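You operate a simulated robot arm through the tools that you are given. There is no shell and no other tool.

You run a simulated robot arm. Do the job below in one go: nothing can be reset, and whatever is moved stays where it is left.

## Task
Close the tank up tight and run the vacuum till the gauge is in the green.
Fine: lid, latch and drain lever closed before the key, the lid before its latch; switch the vacuum and then the key off again; the gauge is still on at the end.

Only the result counts: the job must be done as asked and must still hold three seconds after the hand-in. Knocking over, shifting, dropping, spilling or breaking anything else fails it. Lids that push on must go on centred and level and be pressed home; caps that screw on are set level and turned clockwise until they are tight.

## Robot
A 6-joint arm with a fingered hand, on a carriage that runs on a rail from [-0.9, -107] to [0.9, 107] (x, y) and turns from -2.897 to 2.897 rad about z. Base frame: it is fixed where the carriage stands at the start and does not move with it; the origin is on the floor, on the carriage's upright axis, x ahead of it, y to its left, z up. Readings come in cm, rad, newtons and seconds.
Its first joint turns from -2.897 to 2.897 rad. Places, roughly: black key [70, -30, 110]; black spigot on the red machine [90, -10, 110]; black tank lid [80, 30, 120]; blue switch [90, -30, 110]; drain lever [50, 40, 90]; purple latch [70, 0, 110]; red machine [80, 10, 60]. Payload 4 kg.
The tool frame sits at the grasp point between the pads (the TCP): z along the fingers, y along the line on which they close. The tips reach 2.6 cm beyond it. The gripper opens to 13.2 cm. The gripper's body begins 7.3 cm behind the TCP. The gripper is a hand of 4 fingers: y runs from the thumb to the fingers, the wrist lies at [0, 0, -23.9] in the tool frame, and closing takes about 1.5 s.
Orientation is that of the tool frame in the base frame, as a unit quaternion [x, y, z, w]. With the fingers straight down and closing along the base's y, the tool's x points along the base's -x, its y along +y and its z along -z.

## Interface
- The arm moves only by the tool jog_arm. Its argument "deltas" is a list that holds one entry, the list of rows, each a list of 7 numbers: the turn, a rotation vector about the base's x, y, z in units of 6 degrees (1.0 is 6 degrees), then the shift along the base's x, y, z in units of 40 mm (1.0 is 40 mm), then the gripper command, from -1 (shut) to 1 (fully open), values between in proportion. In form: [[[wx, wy, wz, tx, ty, tz, grip], ...]]. A call has 1 to 20 rows; each row shifts and turns the commanded pose from where the row before left it. A call with a number of a shift or a turn outside -1 to 1 is refused whole. Each row takes 0.2 s and may step no farther than 5 cm and 0.15 rad from the row before; otherwise, or with a gripper value out of range, the whole call is refused. Where a pose cannot be reached the arm comes as near as it can. A force on the tool above 40 N (or 10 N above the force at the start of the call, whichever is more), or a blocked arm, ends the call early, and 0.2 s more pass. The fingers move at their own pace (about 4.5 cm/s each) and stop on an object; they squeeze with about 26 N. The grip force told is the motor's: it shows also when the fingers shut on nothing. Time passes only in rows, and 0.2 s behind the last, so rows that do not move let the fingers close. The reply holds the time, the measured pose of the TCP, the force on the tool along the base axes, the opening and the grip force, in the units named above and with some noise, with the torque about the TCP (base axes, N m) and any sound that the robot's microphone picked up.
- Cameras (640 x 400 px; columns grow to the right, rows downward): "scene" is now at [22.65, 18.17, 151.39]; the picture's right is [-0.10, -1.00, 0.00], its down [-0.62, 0.06, -0.78] and it looks along [0.78, -0.08, -0.62] (base axes); focal length 214 px, centre (320, 200). "wrist" rides on the gripper at [6.8, 0.2, -9.7] in the tool frame; the picture's right is [-0.02, 1.00, 0.00], its down [-0.82, -0.02, -0.58] and it looks along [-0.58, -0.01, 0.82] (tool axes); focal length 270 px, centre (320, 200).
- get_image(camera): a new picture of that camera. The clock stands still meanwhile.
- move_column(by): slides the trunk up (or, below 0, down) by that many cm; the arm and the scene camera ride with it, the base frame stays. It gives what a move gives, with no picture.
- base_move(legs): drives the robot by 1 to 6 legs, each [ahead, left, turn to the left] in cm, cm and rad, along the robot's own axes; the way and the turn of a leg run together, so that a leg with both is an arc; at most 150 cm and 3.142 rad a leg. The arm and the cameras ride along, it lands a little off, and it stops where it bumps. It keeps to its track: a leg is cut to what the track allows. It gives what a move gives.
- set_grasp(shape): the hand has 4 fingers and takes this shape, open, in about a second: jaw (thumb against the fingers, like two jaws); tri (thumb and two fingers); tip (a fingertip pinch); poke (one finger out to press); point (the index stretched); flat (the hand flat); cup (the hand cupped); fist (a fist). The gripper value then closes the fingers along that shape, each until it touches; the sizes above hold for jaw. It gives what a move gives, with no picture.
- aim_head(pan, tilt): turns the head with the scene camera to pan (to the left, within 2.496 rad either way) and tilt (down, from -0.506 to 1.204), counted from straight ahead of the robot. It gives what a move gives.
- measure_at(camera, pixels): for up to 12 pixels [column, row] of the newest picture of that camera ("zoom" is the newest enlarged one), the place [x, y, z] in the base frame of the surface seen there, good to about 0.2 cm. The clock stands still meanwhile.
- close_up(camera, box): a new picture of the part [left, top, right, bottom] of that camera's present view, enlarged. The clock stands still meanwhile.
- job_done(): hands the job in; it is judged then, once.

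Unless the task says otherwise, let go and move clear before handing in.

The tools are called after "Request:" as a command line: name --argument value ..., lists and objects as JSON in quotes. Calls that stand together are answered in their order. jog_arm: Moves the arm, as the interface text tells. Its arguments: {"type":"object","properties":{"deltas":{"type":"array"}},"required":["deltas"]} The other tools are called the same way: move_column (by) slides the trunk up or down; set_grasp (shape) gives the hand a shape; base_move (legs) drives the base; aim_head (pan, tilt) turns the head that bears the scene camera; get_image (camera) takes a picture; measure_at (camera, pixels) gives the place of the surface under pixels of a picture; close_up (camera, box) takes an enlarged picture of a part of a camera's view; job_done () hands the job in.

At the start:

```text
time: 0.0
position: [53.42, -8.02, 148.59]
ee_rot: [0.0, 1.0, 0.0, 0.0]
contact_force: [-0.1, 0.7, -0.6]
torque: [-0.01, 0.0, 0.01]
finger_gap: 13.18
grasp_force: 0.0
shape: jaw
trunk travel left (down, up): [-52.5, 10.3]
robot x, y, heading: [0.45, -0.27, 0.006]
head pan, tilt: [-0.099, 0.672]
```

scene: 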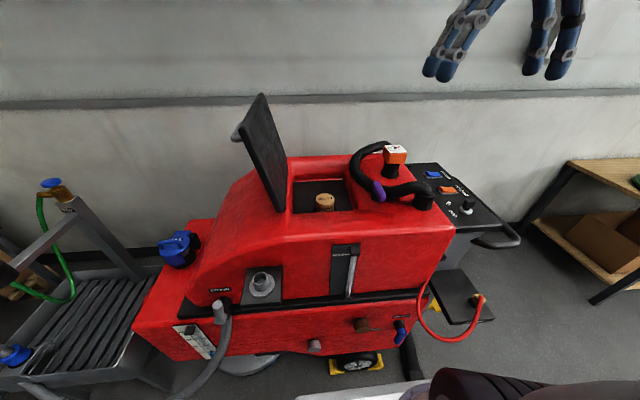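
wrist: 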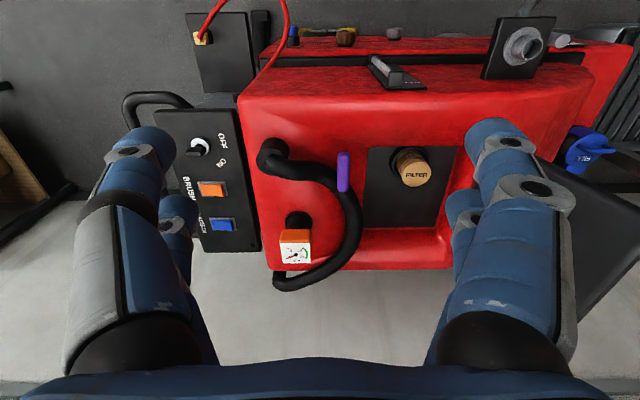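

The scene shows the open black lid (265,150), the opening with the filter (325,200), the purple latch (378,192), the gauge (395,155) and the panel with switches (440,190). I'll take close-ups of these before moving.

Request:
close_up --camera "scene" --box '[220, 80, 460, 230]'

Request:
close_up --camera "scene" --box '[400, 140, 540, 260]'

Request:
close_up --camera "scene" --box '[130, 220, 450, 400]'

Request:
close_up --camera "wrist" --box '[150, 100, 350, 300]'

```text
2.67 times, centred on (340, 155) of scene
```

zoom: 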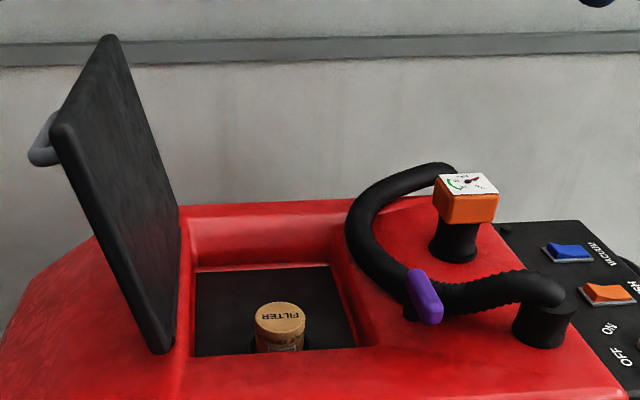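

```text
3.33 times, centred on (470, 200) of scene
```

zoom: 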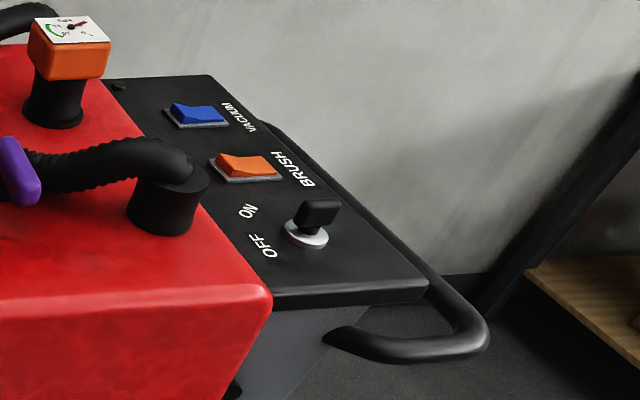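

```text
2.00 times, centred on (290, 310) of scene
```

zoom: 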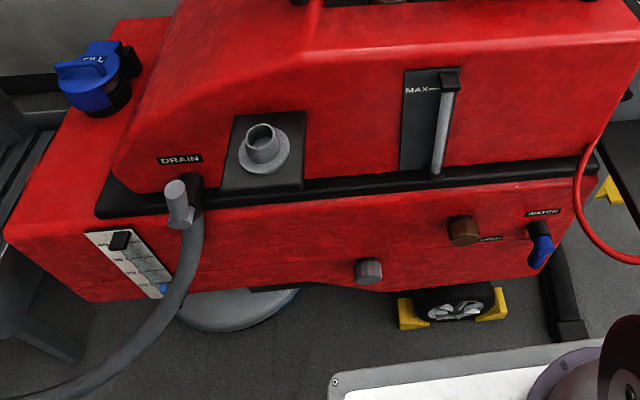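

```text
2.00 times, centred on (250, 200) of wrist
```

zoom: 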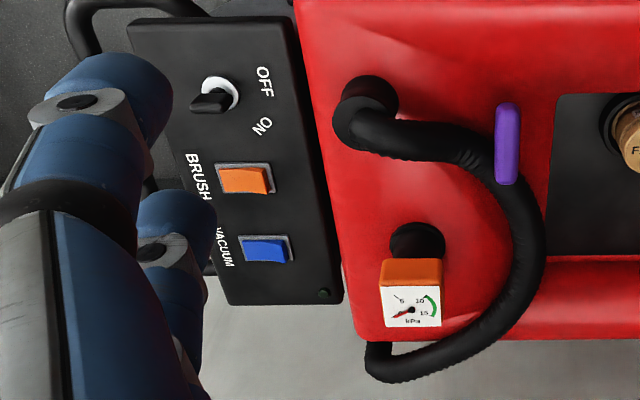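

The drain lever seems to be the grey-tipped stub at about (218,312) by the DRAIN label. I'll measure key points in the scene view.

Request:
measure_at --camera "scene" --pixels '[[218, 304], [220, 316], [226, 300], [220, 288], [262, 280], [378, 188], [381, 200], [325, 197], [300, 205], [350, 205], [395, 150], [395, 158]]'

Request:
measure_at --camera "scene" --pixels '[[262, 95], [285, 210], [247, 130], [240, 135], [270, 150], [236, 138], [433, 174], [446, 190], [466, 204], [466, 210], [450, 200], [480, 220]]'

Request:
close_up --camera "scene" --box '[170, 270, 270, 370]'

```text
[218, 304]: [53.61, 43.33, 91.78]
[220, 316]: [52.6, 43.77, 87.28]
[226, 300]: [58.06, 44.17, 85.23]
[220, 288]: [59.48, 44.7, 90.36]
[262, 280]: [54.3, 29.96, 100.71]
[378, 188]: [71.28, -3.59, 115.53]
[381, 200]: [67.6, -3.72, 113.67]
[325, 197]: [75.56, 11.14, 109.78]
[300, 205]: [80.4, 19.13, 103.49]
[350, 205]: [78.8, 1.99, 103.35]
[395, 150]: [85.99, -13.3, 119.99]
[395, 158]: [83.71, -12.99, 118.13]
```

```text
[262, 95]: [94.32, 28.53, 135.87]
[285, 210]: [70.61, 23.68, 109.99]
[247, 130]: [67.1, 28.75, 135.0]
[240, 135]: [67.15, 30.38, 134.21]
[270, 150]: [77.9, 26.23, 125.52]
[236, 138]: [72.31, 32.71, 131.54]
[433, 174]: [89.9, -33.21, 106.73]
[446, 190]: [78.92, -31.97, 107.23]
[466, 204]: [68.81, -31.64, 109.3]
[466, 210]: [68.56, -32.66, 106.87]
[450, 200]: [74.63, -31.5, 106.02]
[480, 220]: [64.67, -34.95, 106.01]
```

```text
4.00 times, centred on (220, 320) of scene
```

zoom: 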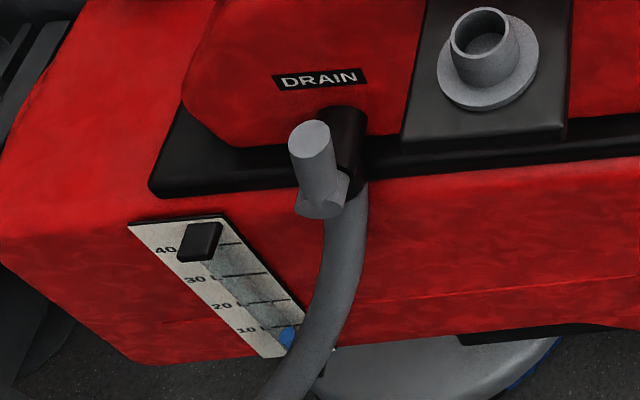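

The lid is hinged at y≈24 and leans towards +y, with its top at z≈136. The lever stub points up at [53.6,43.3,91.8]. I'll look at the latch and key more closely from the wrist camera, and take another scene close-up of each.

Request:
close_up --camera "wrist" --box '[300, 130, 400, 210]'

Request:
close_up --camera "wrist" --box '[160, 120, 260, 200]'

Request:
close_up --camera "scene" --box '[350, 130, 450, 220]'

Request:
close_up --camera "wrist" --box '[260, 210, 330, 270]'

```text
5.00 times, centred on (350, 170) of wrist
```

zoom: 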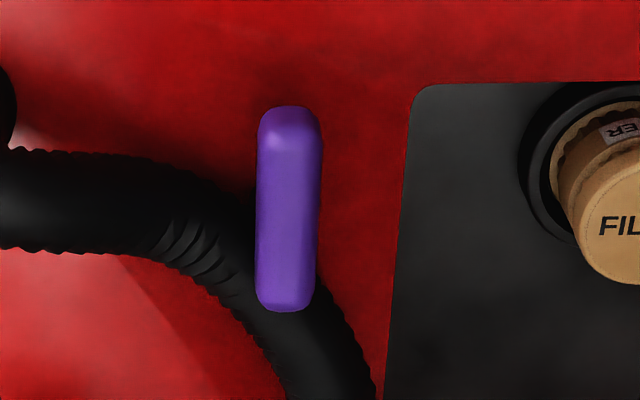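

```text
5.00 times, centred on (210, 160) of wrist
```

zoom: 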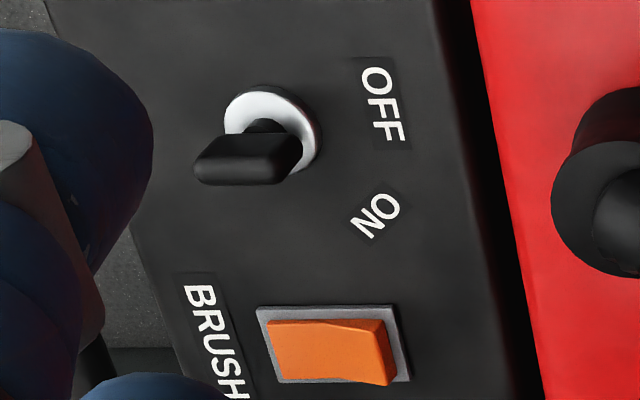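

```text
4.44 times, centred on (400, 175) of scene
```

zoom: 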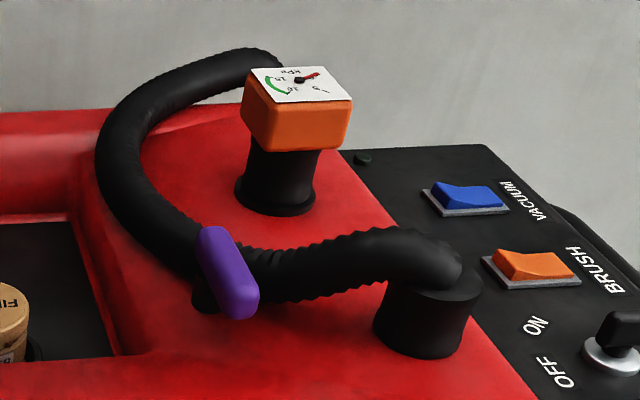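

```text
6.67 times, centred on (295, 240) of wrist
```

zoom: 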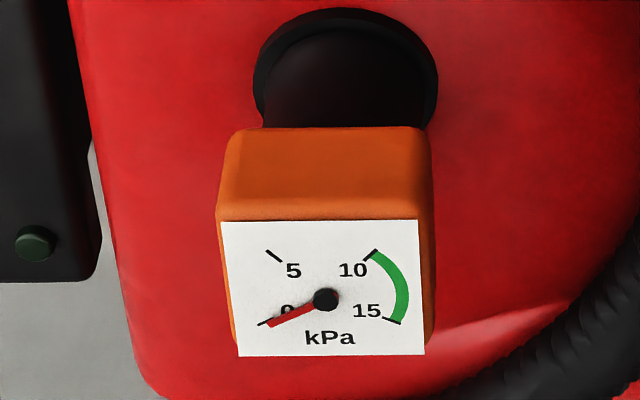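

The gauge reads 0, with green from 10 to 15. The key points to OFF along +y and turns clockwise to ON. I'll measure the latch, hose and key shape from the wrist view.

Request:
measure_at --camera "wrist" --pixels '[[343, 154], [344, 160], [343, 172], [342, 186], [342, 190], [350, 165], [336, 168], [352, 152], [362, 152], [330, 168], [356, 185], [344, 148]]'

Request:
measure_at --camera "wrist" --pixels '[[190, 154], [197, 154], [205, 151], [208, 144], [200, 144], [224, 140], [224, 165], [201, 160], [211, 190], [213, 224], [203, 190], [222, 190]]'

Request:
measure_at --camera "wrist" --pixels '[[215, 224], [230, 224], [212, 224], [235, 225], [293, 240], [295, 255], [285, 255], [308, 255], [298, 218], [280, 155], [368, 148], [455, 150]]'

```text
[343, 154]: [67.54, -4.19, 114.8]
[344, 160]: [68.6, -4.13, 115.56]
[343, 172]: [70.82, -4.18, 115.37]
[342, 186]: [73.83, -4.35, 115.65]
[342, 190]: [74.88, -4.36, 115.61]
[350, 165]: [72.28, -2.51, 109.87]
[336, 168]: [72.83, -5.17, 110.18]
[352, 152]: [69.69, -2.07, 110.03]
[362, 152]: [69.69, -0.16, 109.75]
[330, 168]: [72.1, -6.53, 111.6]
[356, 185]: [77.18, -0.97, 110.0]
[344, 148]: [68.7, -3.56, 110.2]
```

```text
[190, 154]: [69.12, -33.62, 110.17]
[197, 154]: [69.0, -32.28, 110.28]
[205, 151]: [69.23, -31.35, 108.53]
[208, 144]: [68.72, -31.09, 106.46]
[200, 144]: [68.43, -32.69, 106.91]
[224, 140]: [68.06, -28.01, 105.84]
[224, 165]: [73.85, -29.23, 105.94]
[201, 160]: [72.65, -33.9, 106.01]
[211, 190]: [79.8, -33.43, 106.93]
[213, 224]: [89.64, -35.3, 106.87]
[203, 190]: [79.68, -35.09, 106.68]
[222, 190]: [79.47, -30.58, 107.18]
```

```text
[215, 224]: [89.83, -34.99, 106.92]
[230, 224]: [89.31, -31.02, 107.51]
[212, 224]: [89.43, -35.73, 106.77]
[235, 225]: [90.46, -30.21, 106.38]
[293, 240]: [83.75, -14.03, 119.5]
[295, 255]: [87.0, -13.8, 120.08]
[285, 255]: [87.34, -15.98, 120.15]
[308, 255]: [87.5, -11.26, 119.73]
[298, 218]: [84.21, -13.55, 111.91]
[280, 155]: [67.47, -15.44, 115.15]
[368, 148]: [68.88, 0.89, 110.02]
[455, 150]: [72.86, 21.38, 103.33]
```

The latch is a bar from [67.5,-4.2] to [75.5,-4.2], with its top at z 115.6, sitting above the red deck at z 110. I'll lower and tilt the hand to see the latch mounting from a flatter angle.

Request:
jog_arm --deltas '[[[0, -1, 0, 0, 0.5, -1, 1], [0, -1, 0, 0, 0.5, -1, 1], [0, -1, 0, 0, 0, -1, 1], [0, -1, 0, 0, 0, -1, 1], [0, -1, 0, 0, 0, -1, 1], [0, 0, 0, 0, 0, -0.8, 1]]]'

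Request:
get_image --camera "wrist"

```text
time: 1.4
position: [53.3, -3.99, 125.41]
ee_rot: [0.0, 0.966, -0.001, 0.26]
contact_force: [0.3, 0.6, 0.8]
torque: [-0.01, -0.02, 0.01]
finger_gap: 13.2
grasp_force: 0.0
shape: jaw
trunk travel left (down, up): [-52.5, 10.3]
robot x, y, heading: [-0.3, -0.17, 0.0]
head pan, tilt: [-0.099, 0.672]
```

```text
taken
```

wrist: 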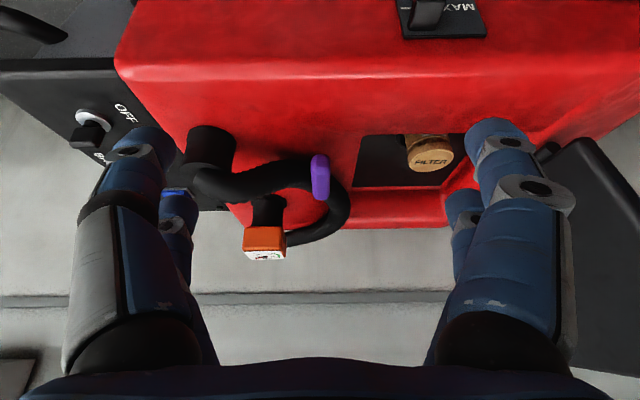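

Request:
close_up --camera "wrist" --box '[270, 130, 370, 230]'

Request:
close_up --camera "wrist" --box '[180, 100, 480, 280]'

```text
4.00 times, centred on (320, 180) of wrist
```

zoom: 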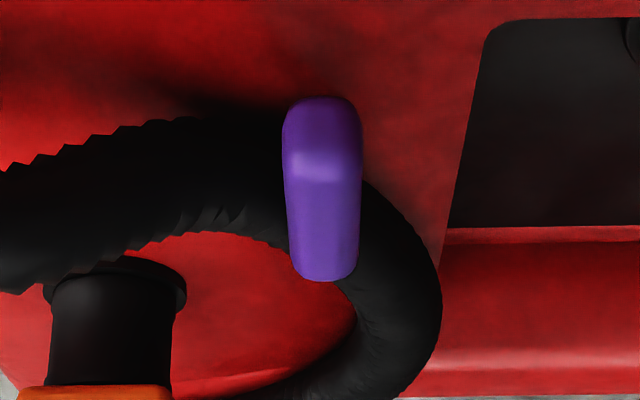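

```text
2.13 times, centred on (330, 190) of wrist
```

zoom: 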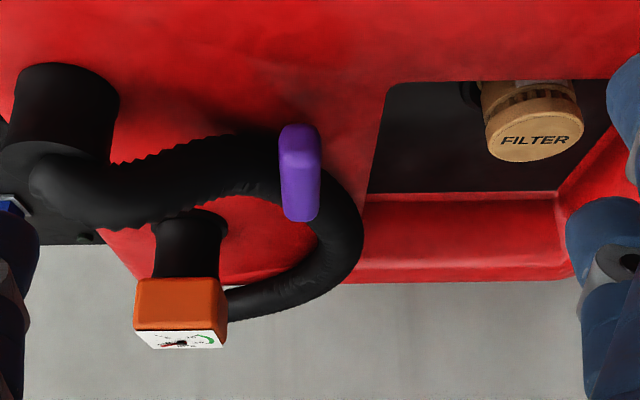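

I'll measure the latch's front face and the area around it.

Request:
measure_at --camera "zoom" --pixels '[[300, 130], [300, 145], [300, 165], [300, 210], [283, 140], [318, 140], [275, 140], [325, 135], [300, 122], [270, 150], [330, 190], [250, 130]]'

Request:
close_up --camera "scene" --box '[360, 175, 400, 205]'

```text
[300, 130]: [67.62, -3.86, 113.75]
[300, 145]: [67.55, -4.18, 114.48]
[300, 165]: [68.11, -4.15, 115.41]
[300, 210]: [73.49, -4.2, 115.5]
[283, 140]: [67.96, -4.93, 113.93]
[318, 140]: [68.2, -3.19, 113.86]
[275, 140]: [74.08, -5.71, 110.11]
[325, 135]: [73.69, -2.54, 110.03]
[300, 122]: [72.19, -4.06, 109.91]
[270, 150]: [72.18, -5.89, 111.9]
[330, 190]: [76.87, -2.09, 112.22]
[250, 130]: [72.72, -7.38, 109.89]
```

```text
13.33 times, centred on (380, 190) of scene
```

zoom: 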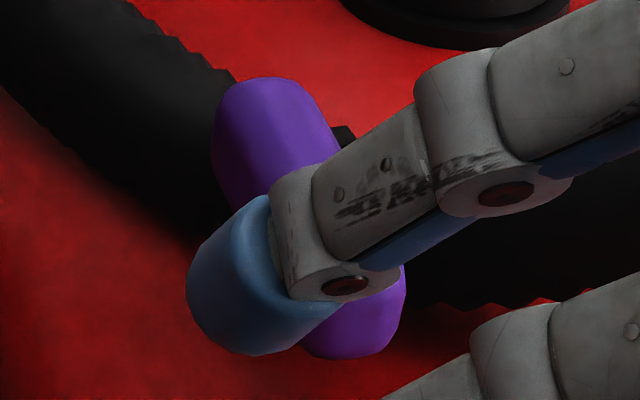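

The gap below the latch's front end shows open deck back to about x=72, so its pivot is near the rear end. It should swing over the lid edge once the lid is down. I'll raise the hand, untilt it and drive left to see the lid's outer side.

Request:
jog_arm --deltas '[[[0, 1, 0, 0, 0, 1, 1], [0, 1, 0, 0, 0, 1, 1], [0, 1, 0, 0, 0, 1, 1], [0, 1, 0, 0, 0, 1, 1], [0, 1, 0, 0, 0, 1, 1], [0, 0, 0, 0, 0, 0.8, -1]]]'

Request:
base_move --legs '[[0, 50, 0]]'

Request:
get_image --camera "scene"

Request:
get_image --camera "wrist"

```text
time: 2.8
position: [53.41, -4.02, 148.5]
ee_rot: [0.0, 1.0, 0.001, -0.001]
contact_force: [-0.1, -0.5, -1.2]
torque: [-0.05, -0.01, 0.05]
finger_gap: 9.73
grasp_force: 0.0
shape: jaw
trunk travel left (down, up): [-52.5, 10.3]
robot x, y, heading: [-0.06, -0.08, 0.004]
head pan, tilt: [-0.099, 0.672]
```

```text
time: 5.7
position: [53.94, 46.93, 148.44]
ee_rot: [-0.011, 1.0, 0.0, 0.0]
contact_force: [-0.1, -0.1, 0.8]
torque: [0.03, 0.0, -0.03]
finger_gap: 0.0
grasp_force: 26.2
shape: jaw
trunk travel left (down, up): [-52.5, 10.3]
robot x, y, heading: [0.28, 49.75, 0.022]
head pan, tilt: [-0.099, 0.672]
```

```text
taken
```

scene: 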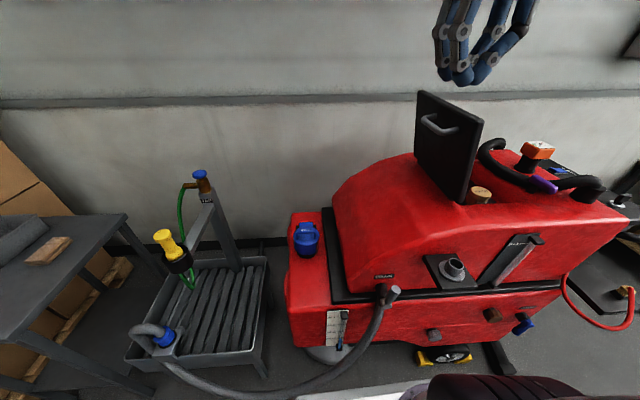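

```text
taken
```

wrist: 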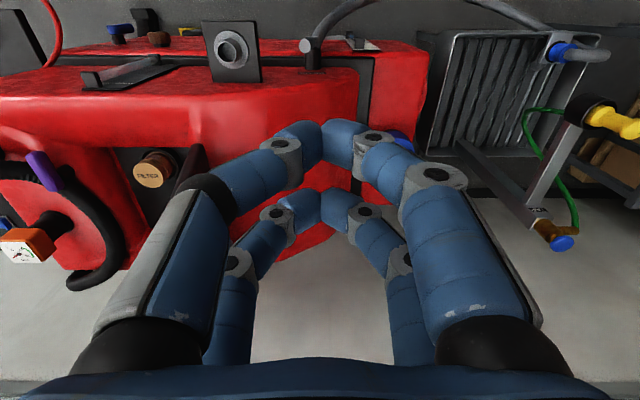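

The lid's outer face is now visible with its grey bar handle at (438,125). I'll measure the lid corners and handle, and look at the drain lever near (393,292).

Request:
measure_at --camera "scene" --pixels '[[424, 117], [438, 127], [455, 130], [420, 95], [478, 122], [418, 162], [465, 198], [445, 150], [430, 140], [460, 140], [455, 190], [425, 165]]'

Request:
close_up --camera "scene" --box '[400, 80, 500, 220]'

Request:
close_up --camera "scene" --box '[350, 255, 430, 325]'

Request:
close_up --camera "wrist" --box '[270, 10, 390, 90]'

```text
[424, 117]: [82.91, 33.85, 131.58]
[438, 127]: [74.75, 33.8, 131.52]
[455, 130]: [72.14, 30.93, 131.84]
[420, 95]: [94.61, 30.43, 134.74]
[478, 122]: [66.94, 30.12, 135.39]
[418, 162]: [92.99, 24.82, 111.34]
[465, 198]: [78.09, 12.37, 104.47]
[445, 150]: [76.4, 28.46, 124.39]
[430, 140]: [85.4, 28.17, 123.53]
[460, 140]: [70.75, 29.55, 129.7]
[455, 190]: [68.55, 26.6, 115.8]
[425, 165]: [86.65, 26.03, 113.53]
```

```text
2.86 times, centred on (450, 150) of scene
```

zoom: 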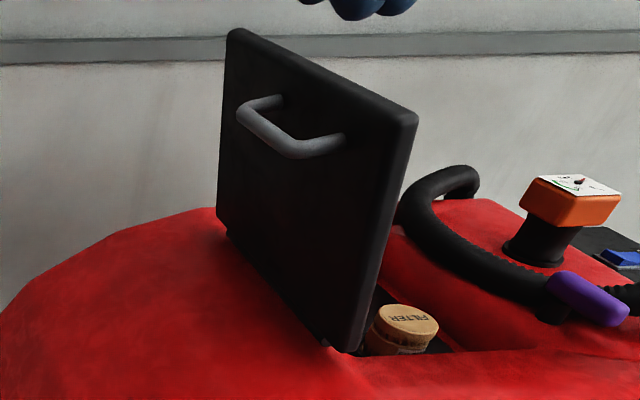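

```text
5.71 times, centred on (390, 290) of scene
```

zoom: 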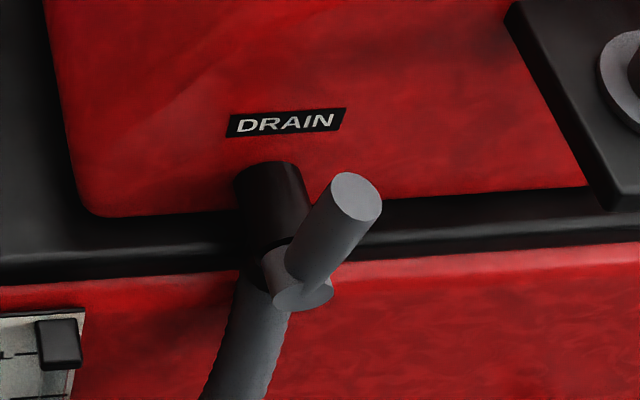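

```text
5.00 times, centred on (330, 50) of wrist
```

zoom: 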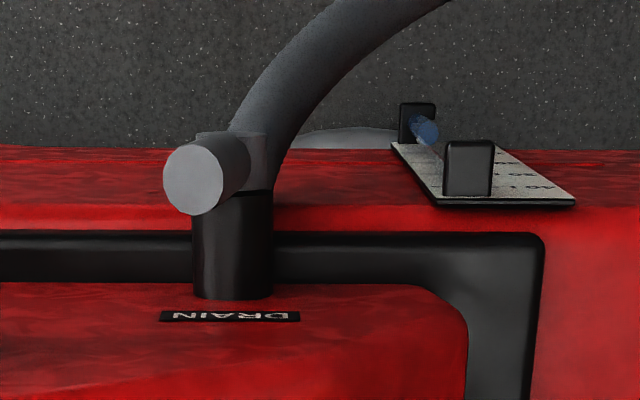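

The lid leans about 13° past vertical, with its hinge near y=24.5, z=110.5. The handle bar runs x 72–84 at y≈33.8, z≈131.5. I'll bring the closed hand to the outer side of the handle.

Request:
jog_arm --deltas '[[[0, 0, -0.2, 1, 0, 0, -1], [0, 0, 0, 1, 0, 0, -1], [0, 0, 0, 1, 0, 0, -1], [0, 0, 0, 1, 0, 0, -1], [0, 0, 0, 1, 0, 0, -1], [0, 0, 0, 1, 0, 0, -1], [0, 0, 0, 0, 0, -1, -1], [0, 0, 0, 0, 0, -1, -1], [0, 0, 0, 0, 0, -1, -1], [0, 0, 0, 0, 0, -1, -1]]]'

Request:
get_image --camera "scene"

Request:
get_image --camera "wrist"

```text
time: 7.9
position: [77.92, 47.25, 132.54]
ee_rot: [0.0, 1.0, 0.001, 0.0]
contact_force: [-0.6, 0.2, 0.6]
torque: [0.0, -0.03, -0.01]
finger_gap: 0.0
grasp_force: 25.7
shape: jaw
trunk travel left (down, up): [-52.5, 10.3]
robot x, y, heading: [-0.02, 49.72, 0.023]
head pan, tilt: [-0.099, 0.672]
```

```text
taken
```

scene: 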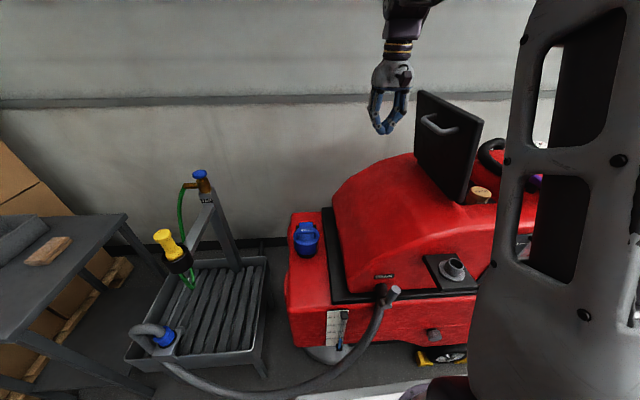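

```text
taken
```

wrist: 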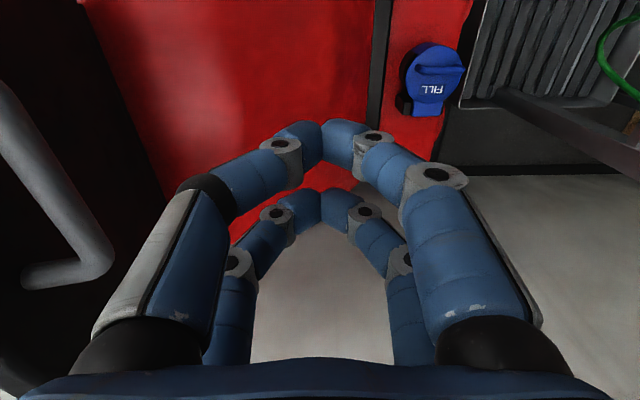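

The closed hand is at y=47 beside the handle. I'll push towards -y in small steps.

Request:
jog_arm --deltas '[[[0, 0, 0, 0, -0.7, 0, -1], [0, 0, 0, 0, -0.7, 0, -1], [0, 0, 0, 0, -0.5, 0, -1], [0, 0, 0, 0, -0.5, 0, -1], [0, 0, 0, 0, -0.4, 0, -1], [0, 0, 0, 0, -0.4, 0, -1], [0, 0, 0, 0, -0.4, 0, -1], [0, 0, 0, 0, -0.4, 0, -1], [0, 0, 0, 0, -0.4, 0, -1]]]'

Request:
get_image --camera "scene"

Request:
get_image --camera "wrist"

```text
time: 9.9
position: [78.0, 29.19, 132.33]
ee_rot: [0.0, 1.0, 0.0, 0.0]
contact_force: [-0.5, -0.4, 0.4]
torque: [-0.03, 0.01, -0.02]
finger_gap: 0.01
grasp_force: 26.0
shape: jaw
trunk travel left (down, up): [-52.5, 10.3]
robot x, y, heading: [0.53, 49.53, 0.019]
head pan, tilt: [-0.099, 0.672]
```

```text
taken
```

scene: 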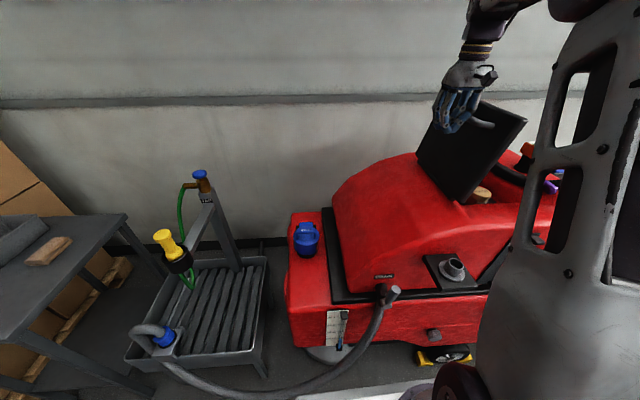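

```text
taken
```

wrist: 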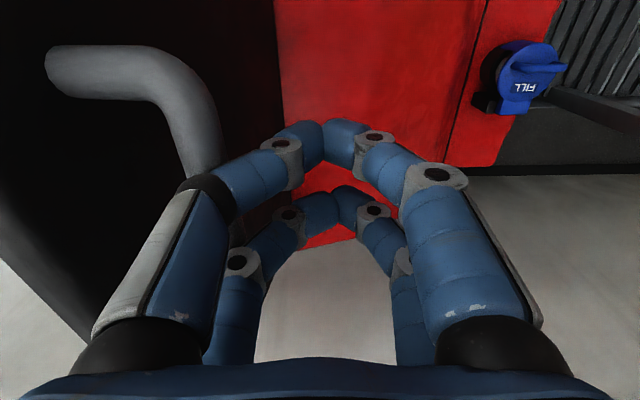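

The lid is moving and holds where it's pushed, so the hinge has friction. I'll measure its angle now.

Request:
measure_at --camera "scene" --pixels '[[520, 125], [500, 150], [470, 185], [440, 160], [490, 125], [480, 107]]'

Request:
measure_at --camera "wrist" --pixels '[[60, 70], [100, 68], [160, 75], [195, 120], [210, 160], [60, 250]]'

```text
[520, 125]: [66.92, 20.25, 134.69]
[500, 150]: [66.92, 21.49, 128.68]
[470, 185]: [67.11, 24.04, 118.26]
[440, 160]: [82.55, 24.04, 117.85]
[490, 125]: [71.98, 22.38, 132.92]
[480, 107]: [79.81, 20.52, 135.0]
```

```text
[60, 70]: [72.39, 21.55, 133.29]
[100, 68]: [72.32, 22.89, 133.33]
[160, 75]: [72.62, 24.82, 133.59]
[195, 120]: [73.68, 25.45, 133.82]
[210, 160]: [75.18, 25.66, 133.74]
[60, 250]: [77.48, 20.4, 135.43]
```

The lid is about 14° past vertical towards closing. I'll continue pushing along the arc.

Request:
jog_arm --deltas '[[[0, 0, 0, 0, -0.5, 0, -1], [0, 0, 0, 0, -0.5, 0, -1], [0, 0, 0, 0, -0.5, 0, -1], [0, 0, 0, 0, -0.5, -0.1, -1], [0, 0, 0, 0, -0.5, -0.1, -1], [0, 0, 0, 0, -0.5, -0.2, -1]]]'

Request:
get_image --camera "scene"

Request:
get_image --camera "wrist"

```text
time: 11.3
position: [78.12, 17.46, 130.88]
ee_rot: [0.0, 1.0, 0.0, 0.0]
contact_force: [-0.1, 0.2, 0.2]
torque: [0.0, 0.0, -0.02]
finger_gap: 0.0
grasp_force: 26.2
shape: jaw
trunk travel left (down, up): [-52.5, 10.3]
robot x, y, heading: [0.62, 49.86, 0.023]
head pan, tilt: [-0.099, 0.672]
```

```text
taken
```

scene: 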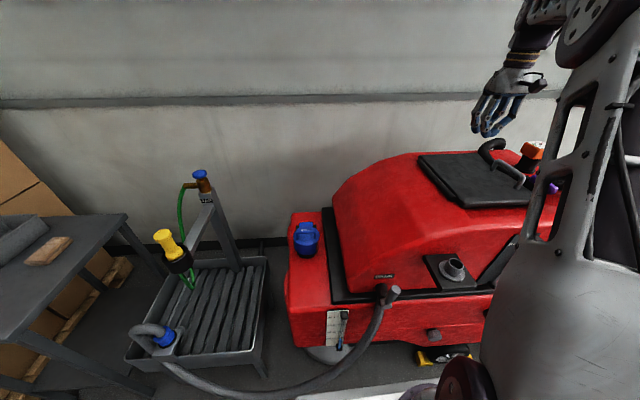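

```text
taken
```

wrist: 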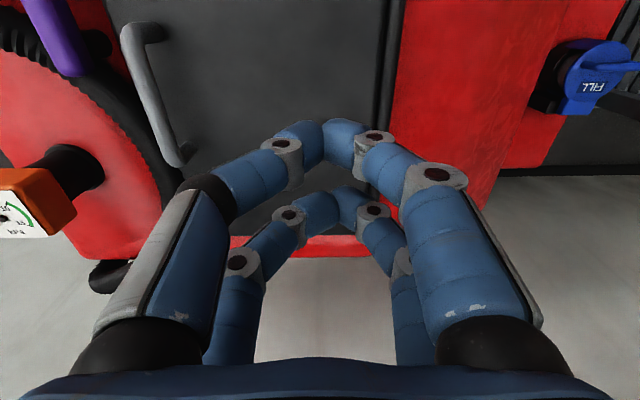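

The lid has fallen down flat. I'll measure its surface to see whether it is fully seated.

Request:
measure_at --camera "wrist" --pixels '[[230, 30], [340, 30], [230, 120], [370, 60], [110, 20], [185, 160], [150, 80], [60, 30], [95, 20], [230, 245], [300, 245], [130, 70]]'

Request:
measure_at --camera "scene" --pixels '[[430, 160], [460, 200], [520, 190], [490, 180], [450, 170], [520, 205]]'

Request:
close_up --camera "wrist" --box '[0, 0, 200, 120]'

Request:
close_up --camera "scene" --box '[400, 120, 580, 240]'

```text
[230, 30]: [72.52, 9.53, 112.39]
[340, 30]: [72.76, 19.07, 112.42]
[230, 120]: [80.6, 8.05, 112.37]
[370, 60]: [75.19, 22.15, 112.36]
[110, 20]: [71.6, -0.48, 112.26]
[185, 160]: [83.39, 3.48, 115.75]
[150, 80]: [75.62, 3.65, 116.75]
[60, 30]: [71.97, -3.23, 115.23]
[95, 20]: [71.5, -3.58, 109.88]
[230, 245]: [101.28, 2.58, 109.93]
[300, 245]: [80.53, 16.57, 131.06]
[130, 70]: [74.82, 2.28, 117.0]
```

```text
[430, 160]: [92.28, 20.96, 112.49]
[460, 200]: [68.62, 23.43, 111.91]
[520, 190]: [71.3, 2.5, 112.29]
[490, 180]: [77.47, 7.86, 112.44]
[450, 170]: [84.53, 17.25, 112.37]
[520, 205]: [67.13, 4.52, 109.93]
```

```text
3.20 times, centred on (100, 60) of wrist
```

zoom: 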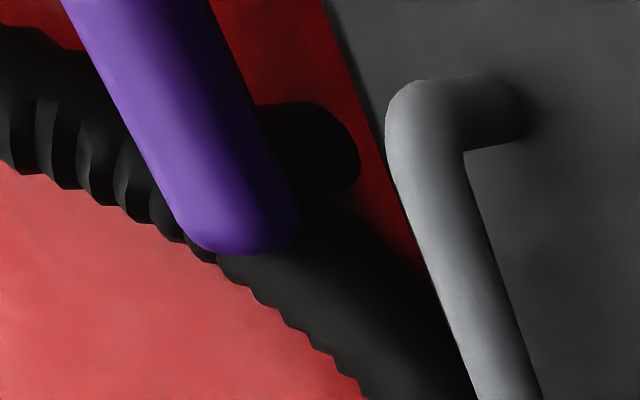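

```text
3.33 times, centred on (490, 180) of scene
```

zoom: 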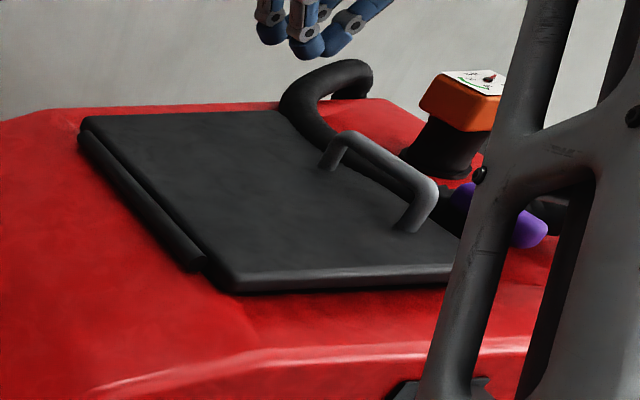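

The lid is level at z=112.4 all over, so it is closed. The latch stands on a vertical post near its rear end. I'll try the poke shape and look at where the finger sits.

Request:
set_grasp --shape "poke"

Request:
measure_at --camera "wrist" --pixels '[[107, 44], [100, 42], [95, 40], [100, 50], [85, 55], [70, 72], [50, 10], [110, 46], [30, 60], [60, 65], [15, 10], [80, 100]]'

Request:
get_image --camera "wrist"

Request:
get_image --camera "scene"

```text
time: 12.2
position: [78.15, 17.31, 130.88]
ee_rot: [0.0, 1.0, 0.0, 0.001]
contact_force: [0.1, 0.1, 0.0]
torque: [-0.01, 0.03, 0.02]
finger_gap: 0.01
grasp_force: 0.0
shape: poke
trunk travel left (down, up): [-52.5, 10.3]
robot x, y, heading: [-0.04, 49.6, 0.022]
head pan, tilt: [-0.099, 0.672]
```

```text
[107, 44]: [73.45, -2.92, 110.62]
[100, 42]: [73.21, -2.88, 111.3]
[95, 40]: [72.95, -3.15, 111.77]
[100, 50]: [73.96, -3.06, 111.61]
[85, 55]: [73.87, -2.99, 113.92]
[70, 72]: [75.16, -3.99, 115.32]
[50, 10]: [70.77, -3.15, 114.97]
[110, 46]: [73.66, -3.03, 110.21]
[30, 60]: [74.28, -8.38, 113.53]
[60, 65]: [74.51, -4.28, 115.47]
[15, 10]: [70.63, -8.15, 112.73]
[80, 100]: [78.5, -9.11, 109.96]
```

```text
taken
```

wrist: 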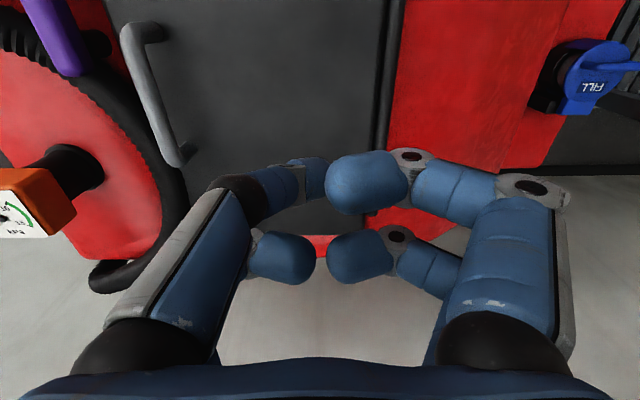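

```text
taken
```

scene: 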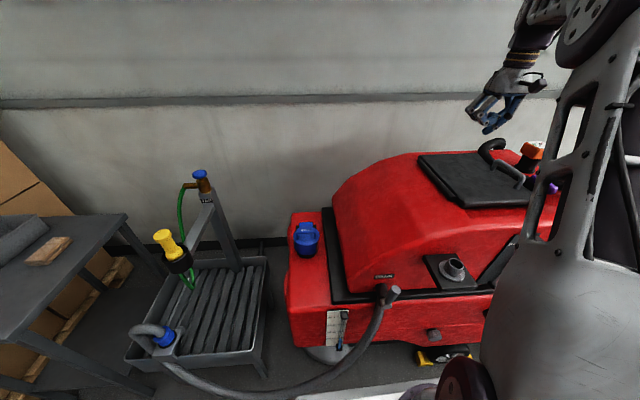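

The post is centred near [73.5,-4.2], which confirms a rear pivot. I'll hold still with the gripper closed to see the final poke shape.

Request:
jog_arm --deltas '[[[0, 0, 0, 0, 0, 0, -1], [0, 0, 0, 0, 0, 0, -1], [0, 0, 0, 0, 0, 0, -1], [0, 0, 0, 0, 0, 0, -1], [0, 0, 0, 0, 0, 0, -1], [0, 0, 0, 0, 0, 0, -1], [0, 0, 0, 0, 0, 0, -1], [0, 0, 0, 0, 0, 0, -1]]]'

Request:
get_image --camera "wrist"

Request:
close_up --camera "scene" --box '[440, 60, 560, 160]'

```text
time: 14.0
position: [78.12, 17.53, 130.79]
ee_rot: [0.0, 1.0, 0.001, 0.0]
contact_force: [-0.4, -0.4, 0.2]
torque: [0.01, 0.04, 0.01]
finger_gap: 0.01
grasp_force: 25.9
shape: jaw
trunk travel left (down, up): [-52.5, 10.3]
robot x, y, heading: [-0.16, 49.59, 0.016]
head pan, tilt: [-0.099, 0.672]
```

```text
taken
```

wrist: 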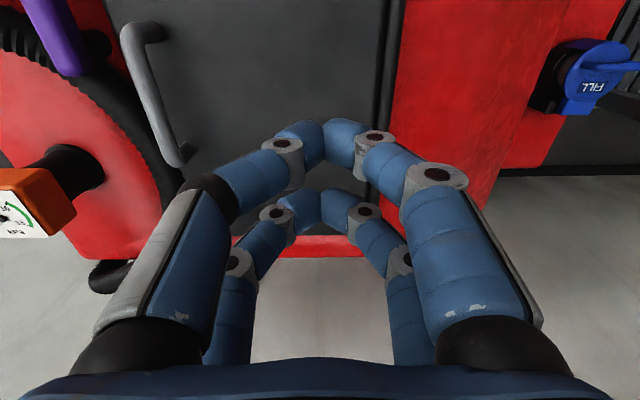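

```text
4.00 times, centred on (500, 110) of scene
```

zoom: 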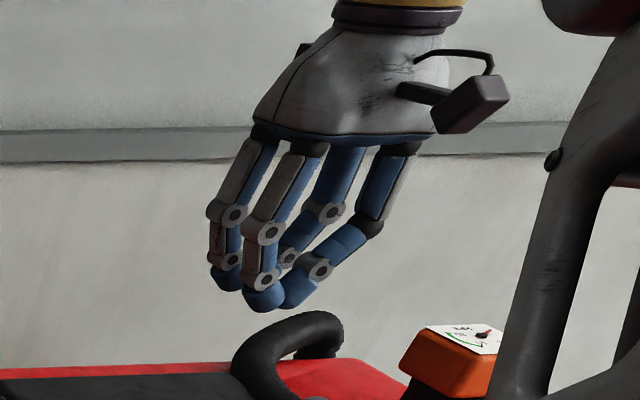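

The hand went back to jaw when I commanded -1. I'll set poke again and hold with gripper +1 instead.

Request:
set_grasp --shape "poke"

Request:
jog_arm --deltas '[[[0, 0, 0, 0, 0, 0, 1], [0, 0, 0, 0, 0, 0, 1], [0, 0, 0, 0, 0, 0, 1], [0, 0, 0, 0, 0, 0, 1], [0, 0, 0, 0, 0, 0, 1], [0, 0, 0, 0, 0, 0, 1]]]'

Request:
get_image --camera "wrist"

Request:
close_up --camera "scene" --box '[440, 60, 560, 160]'

```text
time: 14.9
position: [78.18, 17.33, 130.81]
ee_rot: [0.0, 1.0, 0.0, 0.0]
contact_force: [-0.2, 0.7, 0.3]
torque: [-0.01, -0.03, -0.04]
finger_gap: 0.0
grasp_force: 0.0
shape: poke
trunk travel left (down, up): [-52.5, 10.3]
robot x, y, heading: [0.54, 49.89, 0.021]
head pan, tilt: [-0.099, 0.672]
```

```text
time: 16.3
position: [78.11, 17.37, 130.9]
ee_rot: [-0.001, 1.0, 0.001, 0.0]
contact_force: [0.2, 0.5, 0.2]
torque: [-0.02, -0.02, -0.02]
finger_gap: 0.01
grasp_force: 0.0
shape: poke
trunk travel left (down, up): [-52.5, 10.3]
robot x, y, heading: [0.35, 49.84, 0.015]
head pan, tilt: [-0.099, 0.672]
```

```text
taken
```

wrist: 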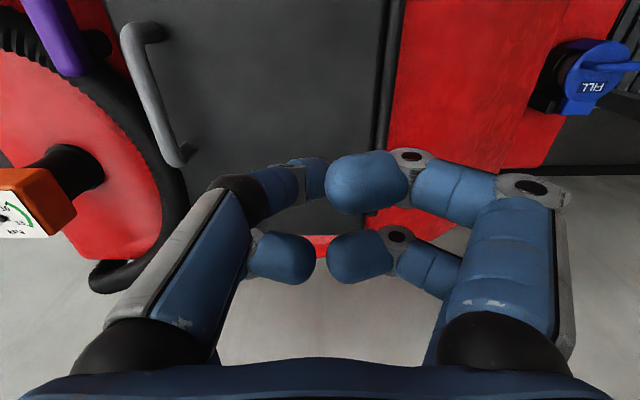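

```text
4.00 times, centred on (500, 110) of scene
```

zoom: 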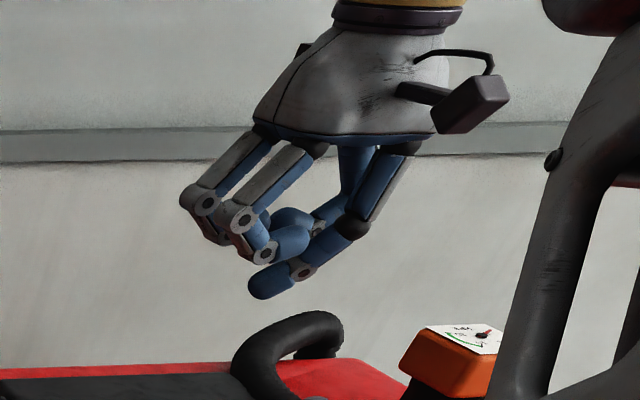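

With +1 the poke shape holds and a single finger reaches lowest. I'll measure its tip in the scene zoom and the wrist view.

Request:
measure_at --camera "zoom" --pixels '[[255, 285], [268, 292], [275, 275], [300, 270], [262, 255], [288, 240], [285, 220], [330, 240], [355, 225], [205, 200], [240, 218], [215, 240]]'

Request:
measure_at --camera "wrist" --pixels '[[320, 170], [316, 195], [300, 175], [275, 190], [370, 165], [365, 185], [285, 250], [355, 255], [340, 180], [318, 162]]'

```text
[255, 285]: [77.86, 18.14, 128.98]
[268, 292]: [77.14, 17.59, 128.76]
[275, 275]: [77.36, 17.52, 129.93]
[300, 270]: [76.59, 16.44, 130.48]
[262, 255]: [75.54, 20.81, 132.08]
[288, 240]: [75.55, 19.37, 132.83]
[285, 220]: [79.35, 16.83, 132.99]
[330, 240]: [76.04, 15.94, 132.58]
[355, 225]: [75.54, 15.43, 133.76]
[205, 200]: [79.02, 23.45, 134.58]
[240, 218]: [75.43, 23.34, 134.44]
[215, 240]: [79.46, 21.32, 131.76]
```

```text
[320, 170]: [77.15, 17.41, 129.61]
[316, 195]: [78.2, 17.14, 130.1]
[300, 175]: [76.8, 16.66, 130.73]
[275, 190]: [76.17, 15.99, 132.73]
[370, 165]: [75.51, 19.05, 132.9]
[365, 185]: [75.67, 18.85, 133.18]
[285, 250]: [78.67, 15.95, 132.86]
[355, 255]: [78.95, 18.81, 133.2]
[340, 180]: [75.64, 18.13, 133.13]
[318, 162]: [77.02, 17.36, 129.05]
```

The poke tip is at about TCP + [-0.8,+0.3,-2.2], only about 3 cm below the curled fingers. I'll check whether "point" gives a longer single finger.

Request:
set_grasp --shape "point"

Request:
get_image --camera "wrist"

Request:
close_up --camera "scene" --box '[440, 60, 560, 160]'

```text
time: 17.2
position: [78.06, 17.47, 130.84]
ee_rot: [0.0, 1.0, 0.001, 0.0]
contact_force: [-0.2, -0.1, -0.3]
torque: [0.03, 0.01, 0.0]
finger_gap: 0.03
grasp_force: 0.1
shape: point
trunk travel left (down, up): [-52.5, 10.3]
robot x, y, heading: [0.22, 49.72, 0.017]
head pan, tilt: [-0.099, 0.672]
```

```text
taken
```

wrist: 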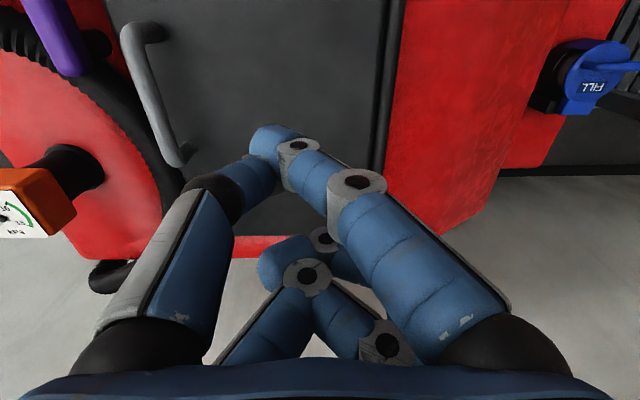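

```text
4.00 times, centred on (500, 110) of scene
```

zoom: 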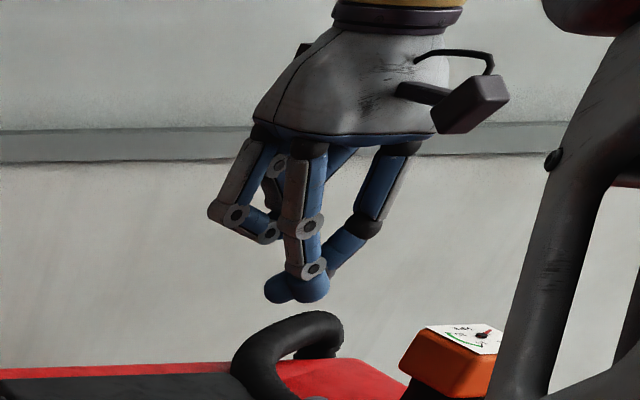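

The point shape leaves the index and thumb tips together, with the others curled well up. I'll measure these tips.

Request:
measure_at --camera "zoom" --pixels '[[310, 298], [280, 298], [310, 285], [272, 288], [310, 270], [310, 225], [340, 250], [240, 220], [268, 235], [270, 220], [365, 228], [310, 180]]'

Request:
measure_at --camera "wrist" --pixels '[[270, 145], [300, 150], [255, 140], [325, 175], [360, 190], [270, 185], [240, 205], [290, 260], [340, 265], [305, 290]]'

```text
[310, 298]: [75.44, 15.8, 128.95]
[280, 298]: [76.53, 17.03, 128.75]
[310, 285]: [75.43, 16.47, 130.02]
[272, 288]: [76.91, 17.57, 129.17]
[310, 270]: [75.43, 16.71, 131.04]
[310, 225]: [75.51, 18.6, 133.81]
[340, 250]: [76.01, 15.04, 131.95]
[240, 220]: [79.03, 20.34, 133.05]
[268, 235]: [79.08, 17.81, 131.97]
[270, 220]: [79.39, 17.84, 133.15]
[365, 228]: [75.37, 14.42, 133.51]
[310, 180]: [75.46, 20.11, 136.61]
```

```text
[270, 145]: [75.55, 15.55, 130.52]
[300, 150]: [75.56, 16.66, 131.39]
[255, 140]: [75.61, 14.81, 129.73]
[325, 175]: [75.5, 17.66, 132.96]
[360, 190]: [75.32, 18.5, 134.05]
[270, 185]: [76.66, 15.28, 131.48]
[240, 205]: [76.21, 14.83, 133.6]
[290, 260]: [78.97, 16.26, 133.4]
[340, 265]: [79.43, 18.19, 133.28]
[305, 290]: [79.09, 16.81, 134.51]
```

Poke with the hand tilted forward keeps all other fingers behind and above the poke tip. I'll raise, retract, drive back opposite the latch and set poke.

Request:
jog_arm --deltas '[[[0, 0, 0, 0, 0, 1, 1], [0, 0, 0, 0, 0, 1, 1], [0, 0, 0, 0, 0, 1, 1], [0, 0, 0, 0, 0, 1, 1], [0, 0, 0, -1, 0, 0, 1], [0, 0, 0, -1, 0, 0, 1], [0, 0, 0, -1, 0, 0, 1], [0, 0, 0, -1, 0, 0, 1], [0, 0, 0, -1, 0, 0, 1], [0, 0, 0, -1, 0, 0, 1]]]'

Request:
base_move --legs '[[0, -30, -0.02]]'

Request:
set_grasp --shape "poke"

Request:
get_image --camera "scene"

Request:
get_image --camera "wrist"

```text
time: 19.4
position: [52.81, 17.9, 145.83]
ee_rot: [0.001, 1.0, 0.0, -0.001]
contact_force: [0.4, -0.3, -0.7]
torque: [0.01, 0.1, 0.03]
finger_gap: 0.03
grasp_force: 0.1
shape: point
out of reach, approached as far as the arm can: row 4
trunk travel left (down, up): [-52.5, 10.3]
robot x, y, heading: [0.53, 49.84, 0.019]
head pan, tilt: [-0.099, 0.672]
```

```text
time: 21.5
position: [52.13, -13.26, 145.92]
ee_rot: [0.008, 1.0, -0.001, 0.0]
contact_force: [-0.2, -0.3, -1.2]
torque: [0.0, 0.0, 0.03]
finger_gap: 0.01
grasp_force: 0.0
shape: point
trunk travel left (down, up): [-52.5, 10.3]
robot x, y, heading: [0.39, 19.78, 0.008]
head pan, tilt: [-0.099, 0.672]
```

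```text
time: 22.4
position: [52.28, -13.21, 146.06]
ee_rot: [0.007, 1.0, 0.0, 0.0]
contact_force: [-0.8, -0.3, 0.2]
torque: [0.02, -0.03, -0.01]
finger_gap: 0.02
grasp_force: 0.1
shape: poke
trunk travel left (down, up): [-52.5, 10.3]
robot x, y, heading: [0.02, 19.16, 0.002]
head pan, tilt: [-0.099, 0.672]
```

```text
taken
```

scene: 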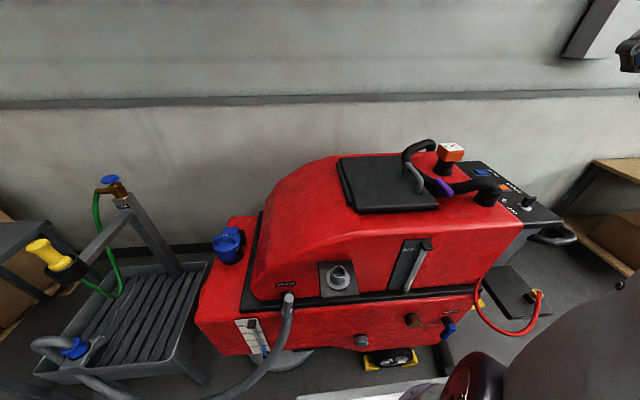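

```text
taken
```

wrist: 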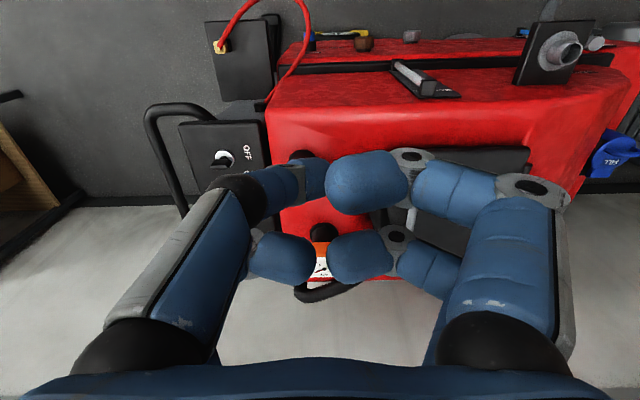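

The base is at y≈19 with the hand at y≈-13. I'll drive a bit further right so the scene camera sees the latch, then tilt the hand 45° and bring it near.

Request:
base_move --legs '[[0, -20, 0]]'

Request:
jog_arm --deltas '[[[0, 0, 0, 0, 1, 0, 1], [0, 0, 0, 0, 1, 0, 1], [0, 0, 0, 0, 1, 0, 1], [0, 0, 0, 0, 1, 0, 1], [0, 0, 0, 0, 1, 0, 1], [0, 0, 0, 0, 1, 0, 1], [0, -1, 0, 0, 0, -0.5, 1], [0, -1, 0, 0, 0, -0.5, 1], [0, -1, 0, 0, 0, -0.5, 1], [0, -1, 0, 0, 0, -0.5, 1], [0, -1, 0, 0, 0, -0.5, 1], [0, -1, 0, 0, 0, -0.5, 1], [0, -1, 0, 0, 0, -0.5, 1], [0, -0.5, 0, 0, 0, -0.5, 1]]]'

Request:
get_image --camera "scene"

Request:
get_image --camera "wrist"

```text
time: 24.0
position: [51.75, -33.94, 145.99]
ee_rot: [0.011, 1.0, 0.001, 0.0]
contact_force: [-0.6, -0.1, 0.7]
torque: [0.01, 0.01, 0.0]
finger_gap: 0.0
grasp_force: 0.0
shape: poke
trunk travel left (down, up): [-52.5, 10.3]
robot x, y, heading: [0.24, -0.93, -0.004]
head pan, tilt: [-0.099, 0.672]
```

```text
time: 27.0
position: [51.8, -10.05, 130.13]
ee_rot: [0.011, 0.924, 0.004, 0.382]
contact_force: [-0.1, 0.3, 0.0]
torque: [0.01, 0.02, -0.01]
finger_gap: 0.01
grasp_force: 0.0
shape: poke
out of reach, approached as far as the arm can: row 14
trunk travel left (down, up): [-52.5, 10.3]
robot x, y, heading: [0.11, -0.87, -0.002]
head pan, tilt: [-0.099, 0.672]
```

```text
taken
```

scene: 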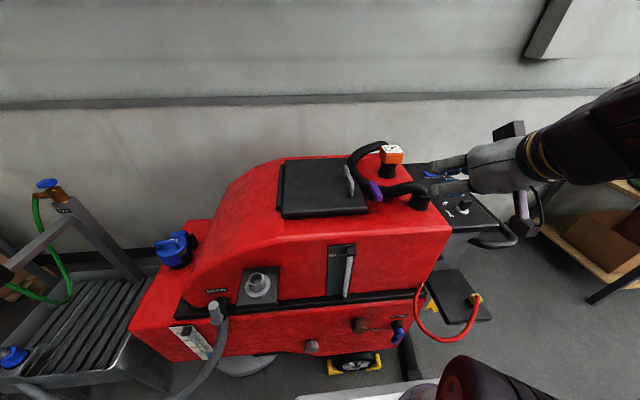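

```text
taken
```

wrist: 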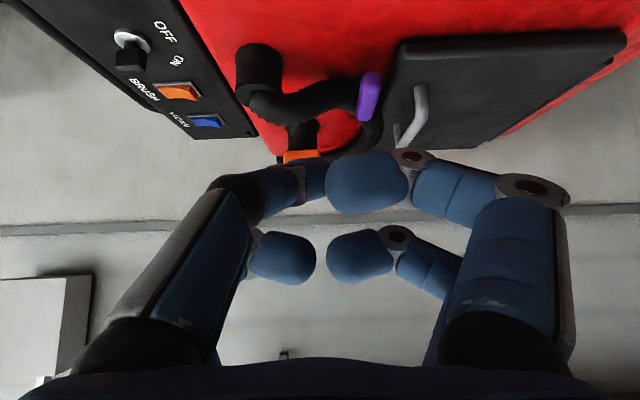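

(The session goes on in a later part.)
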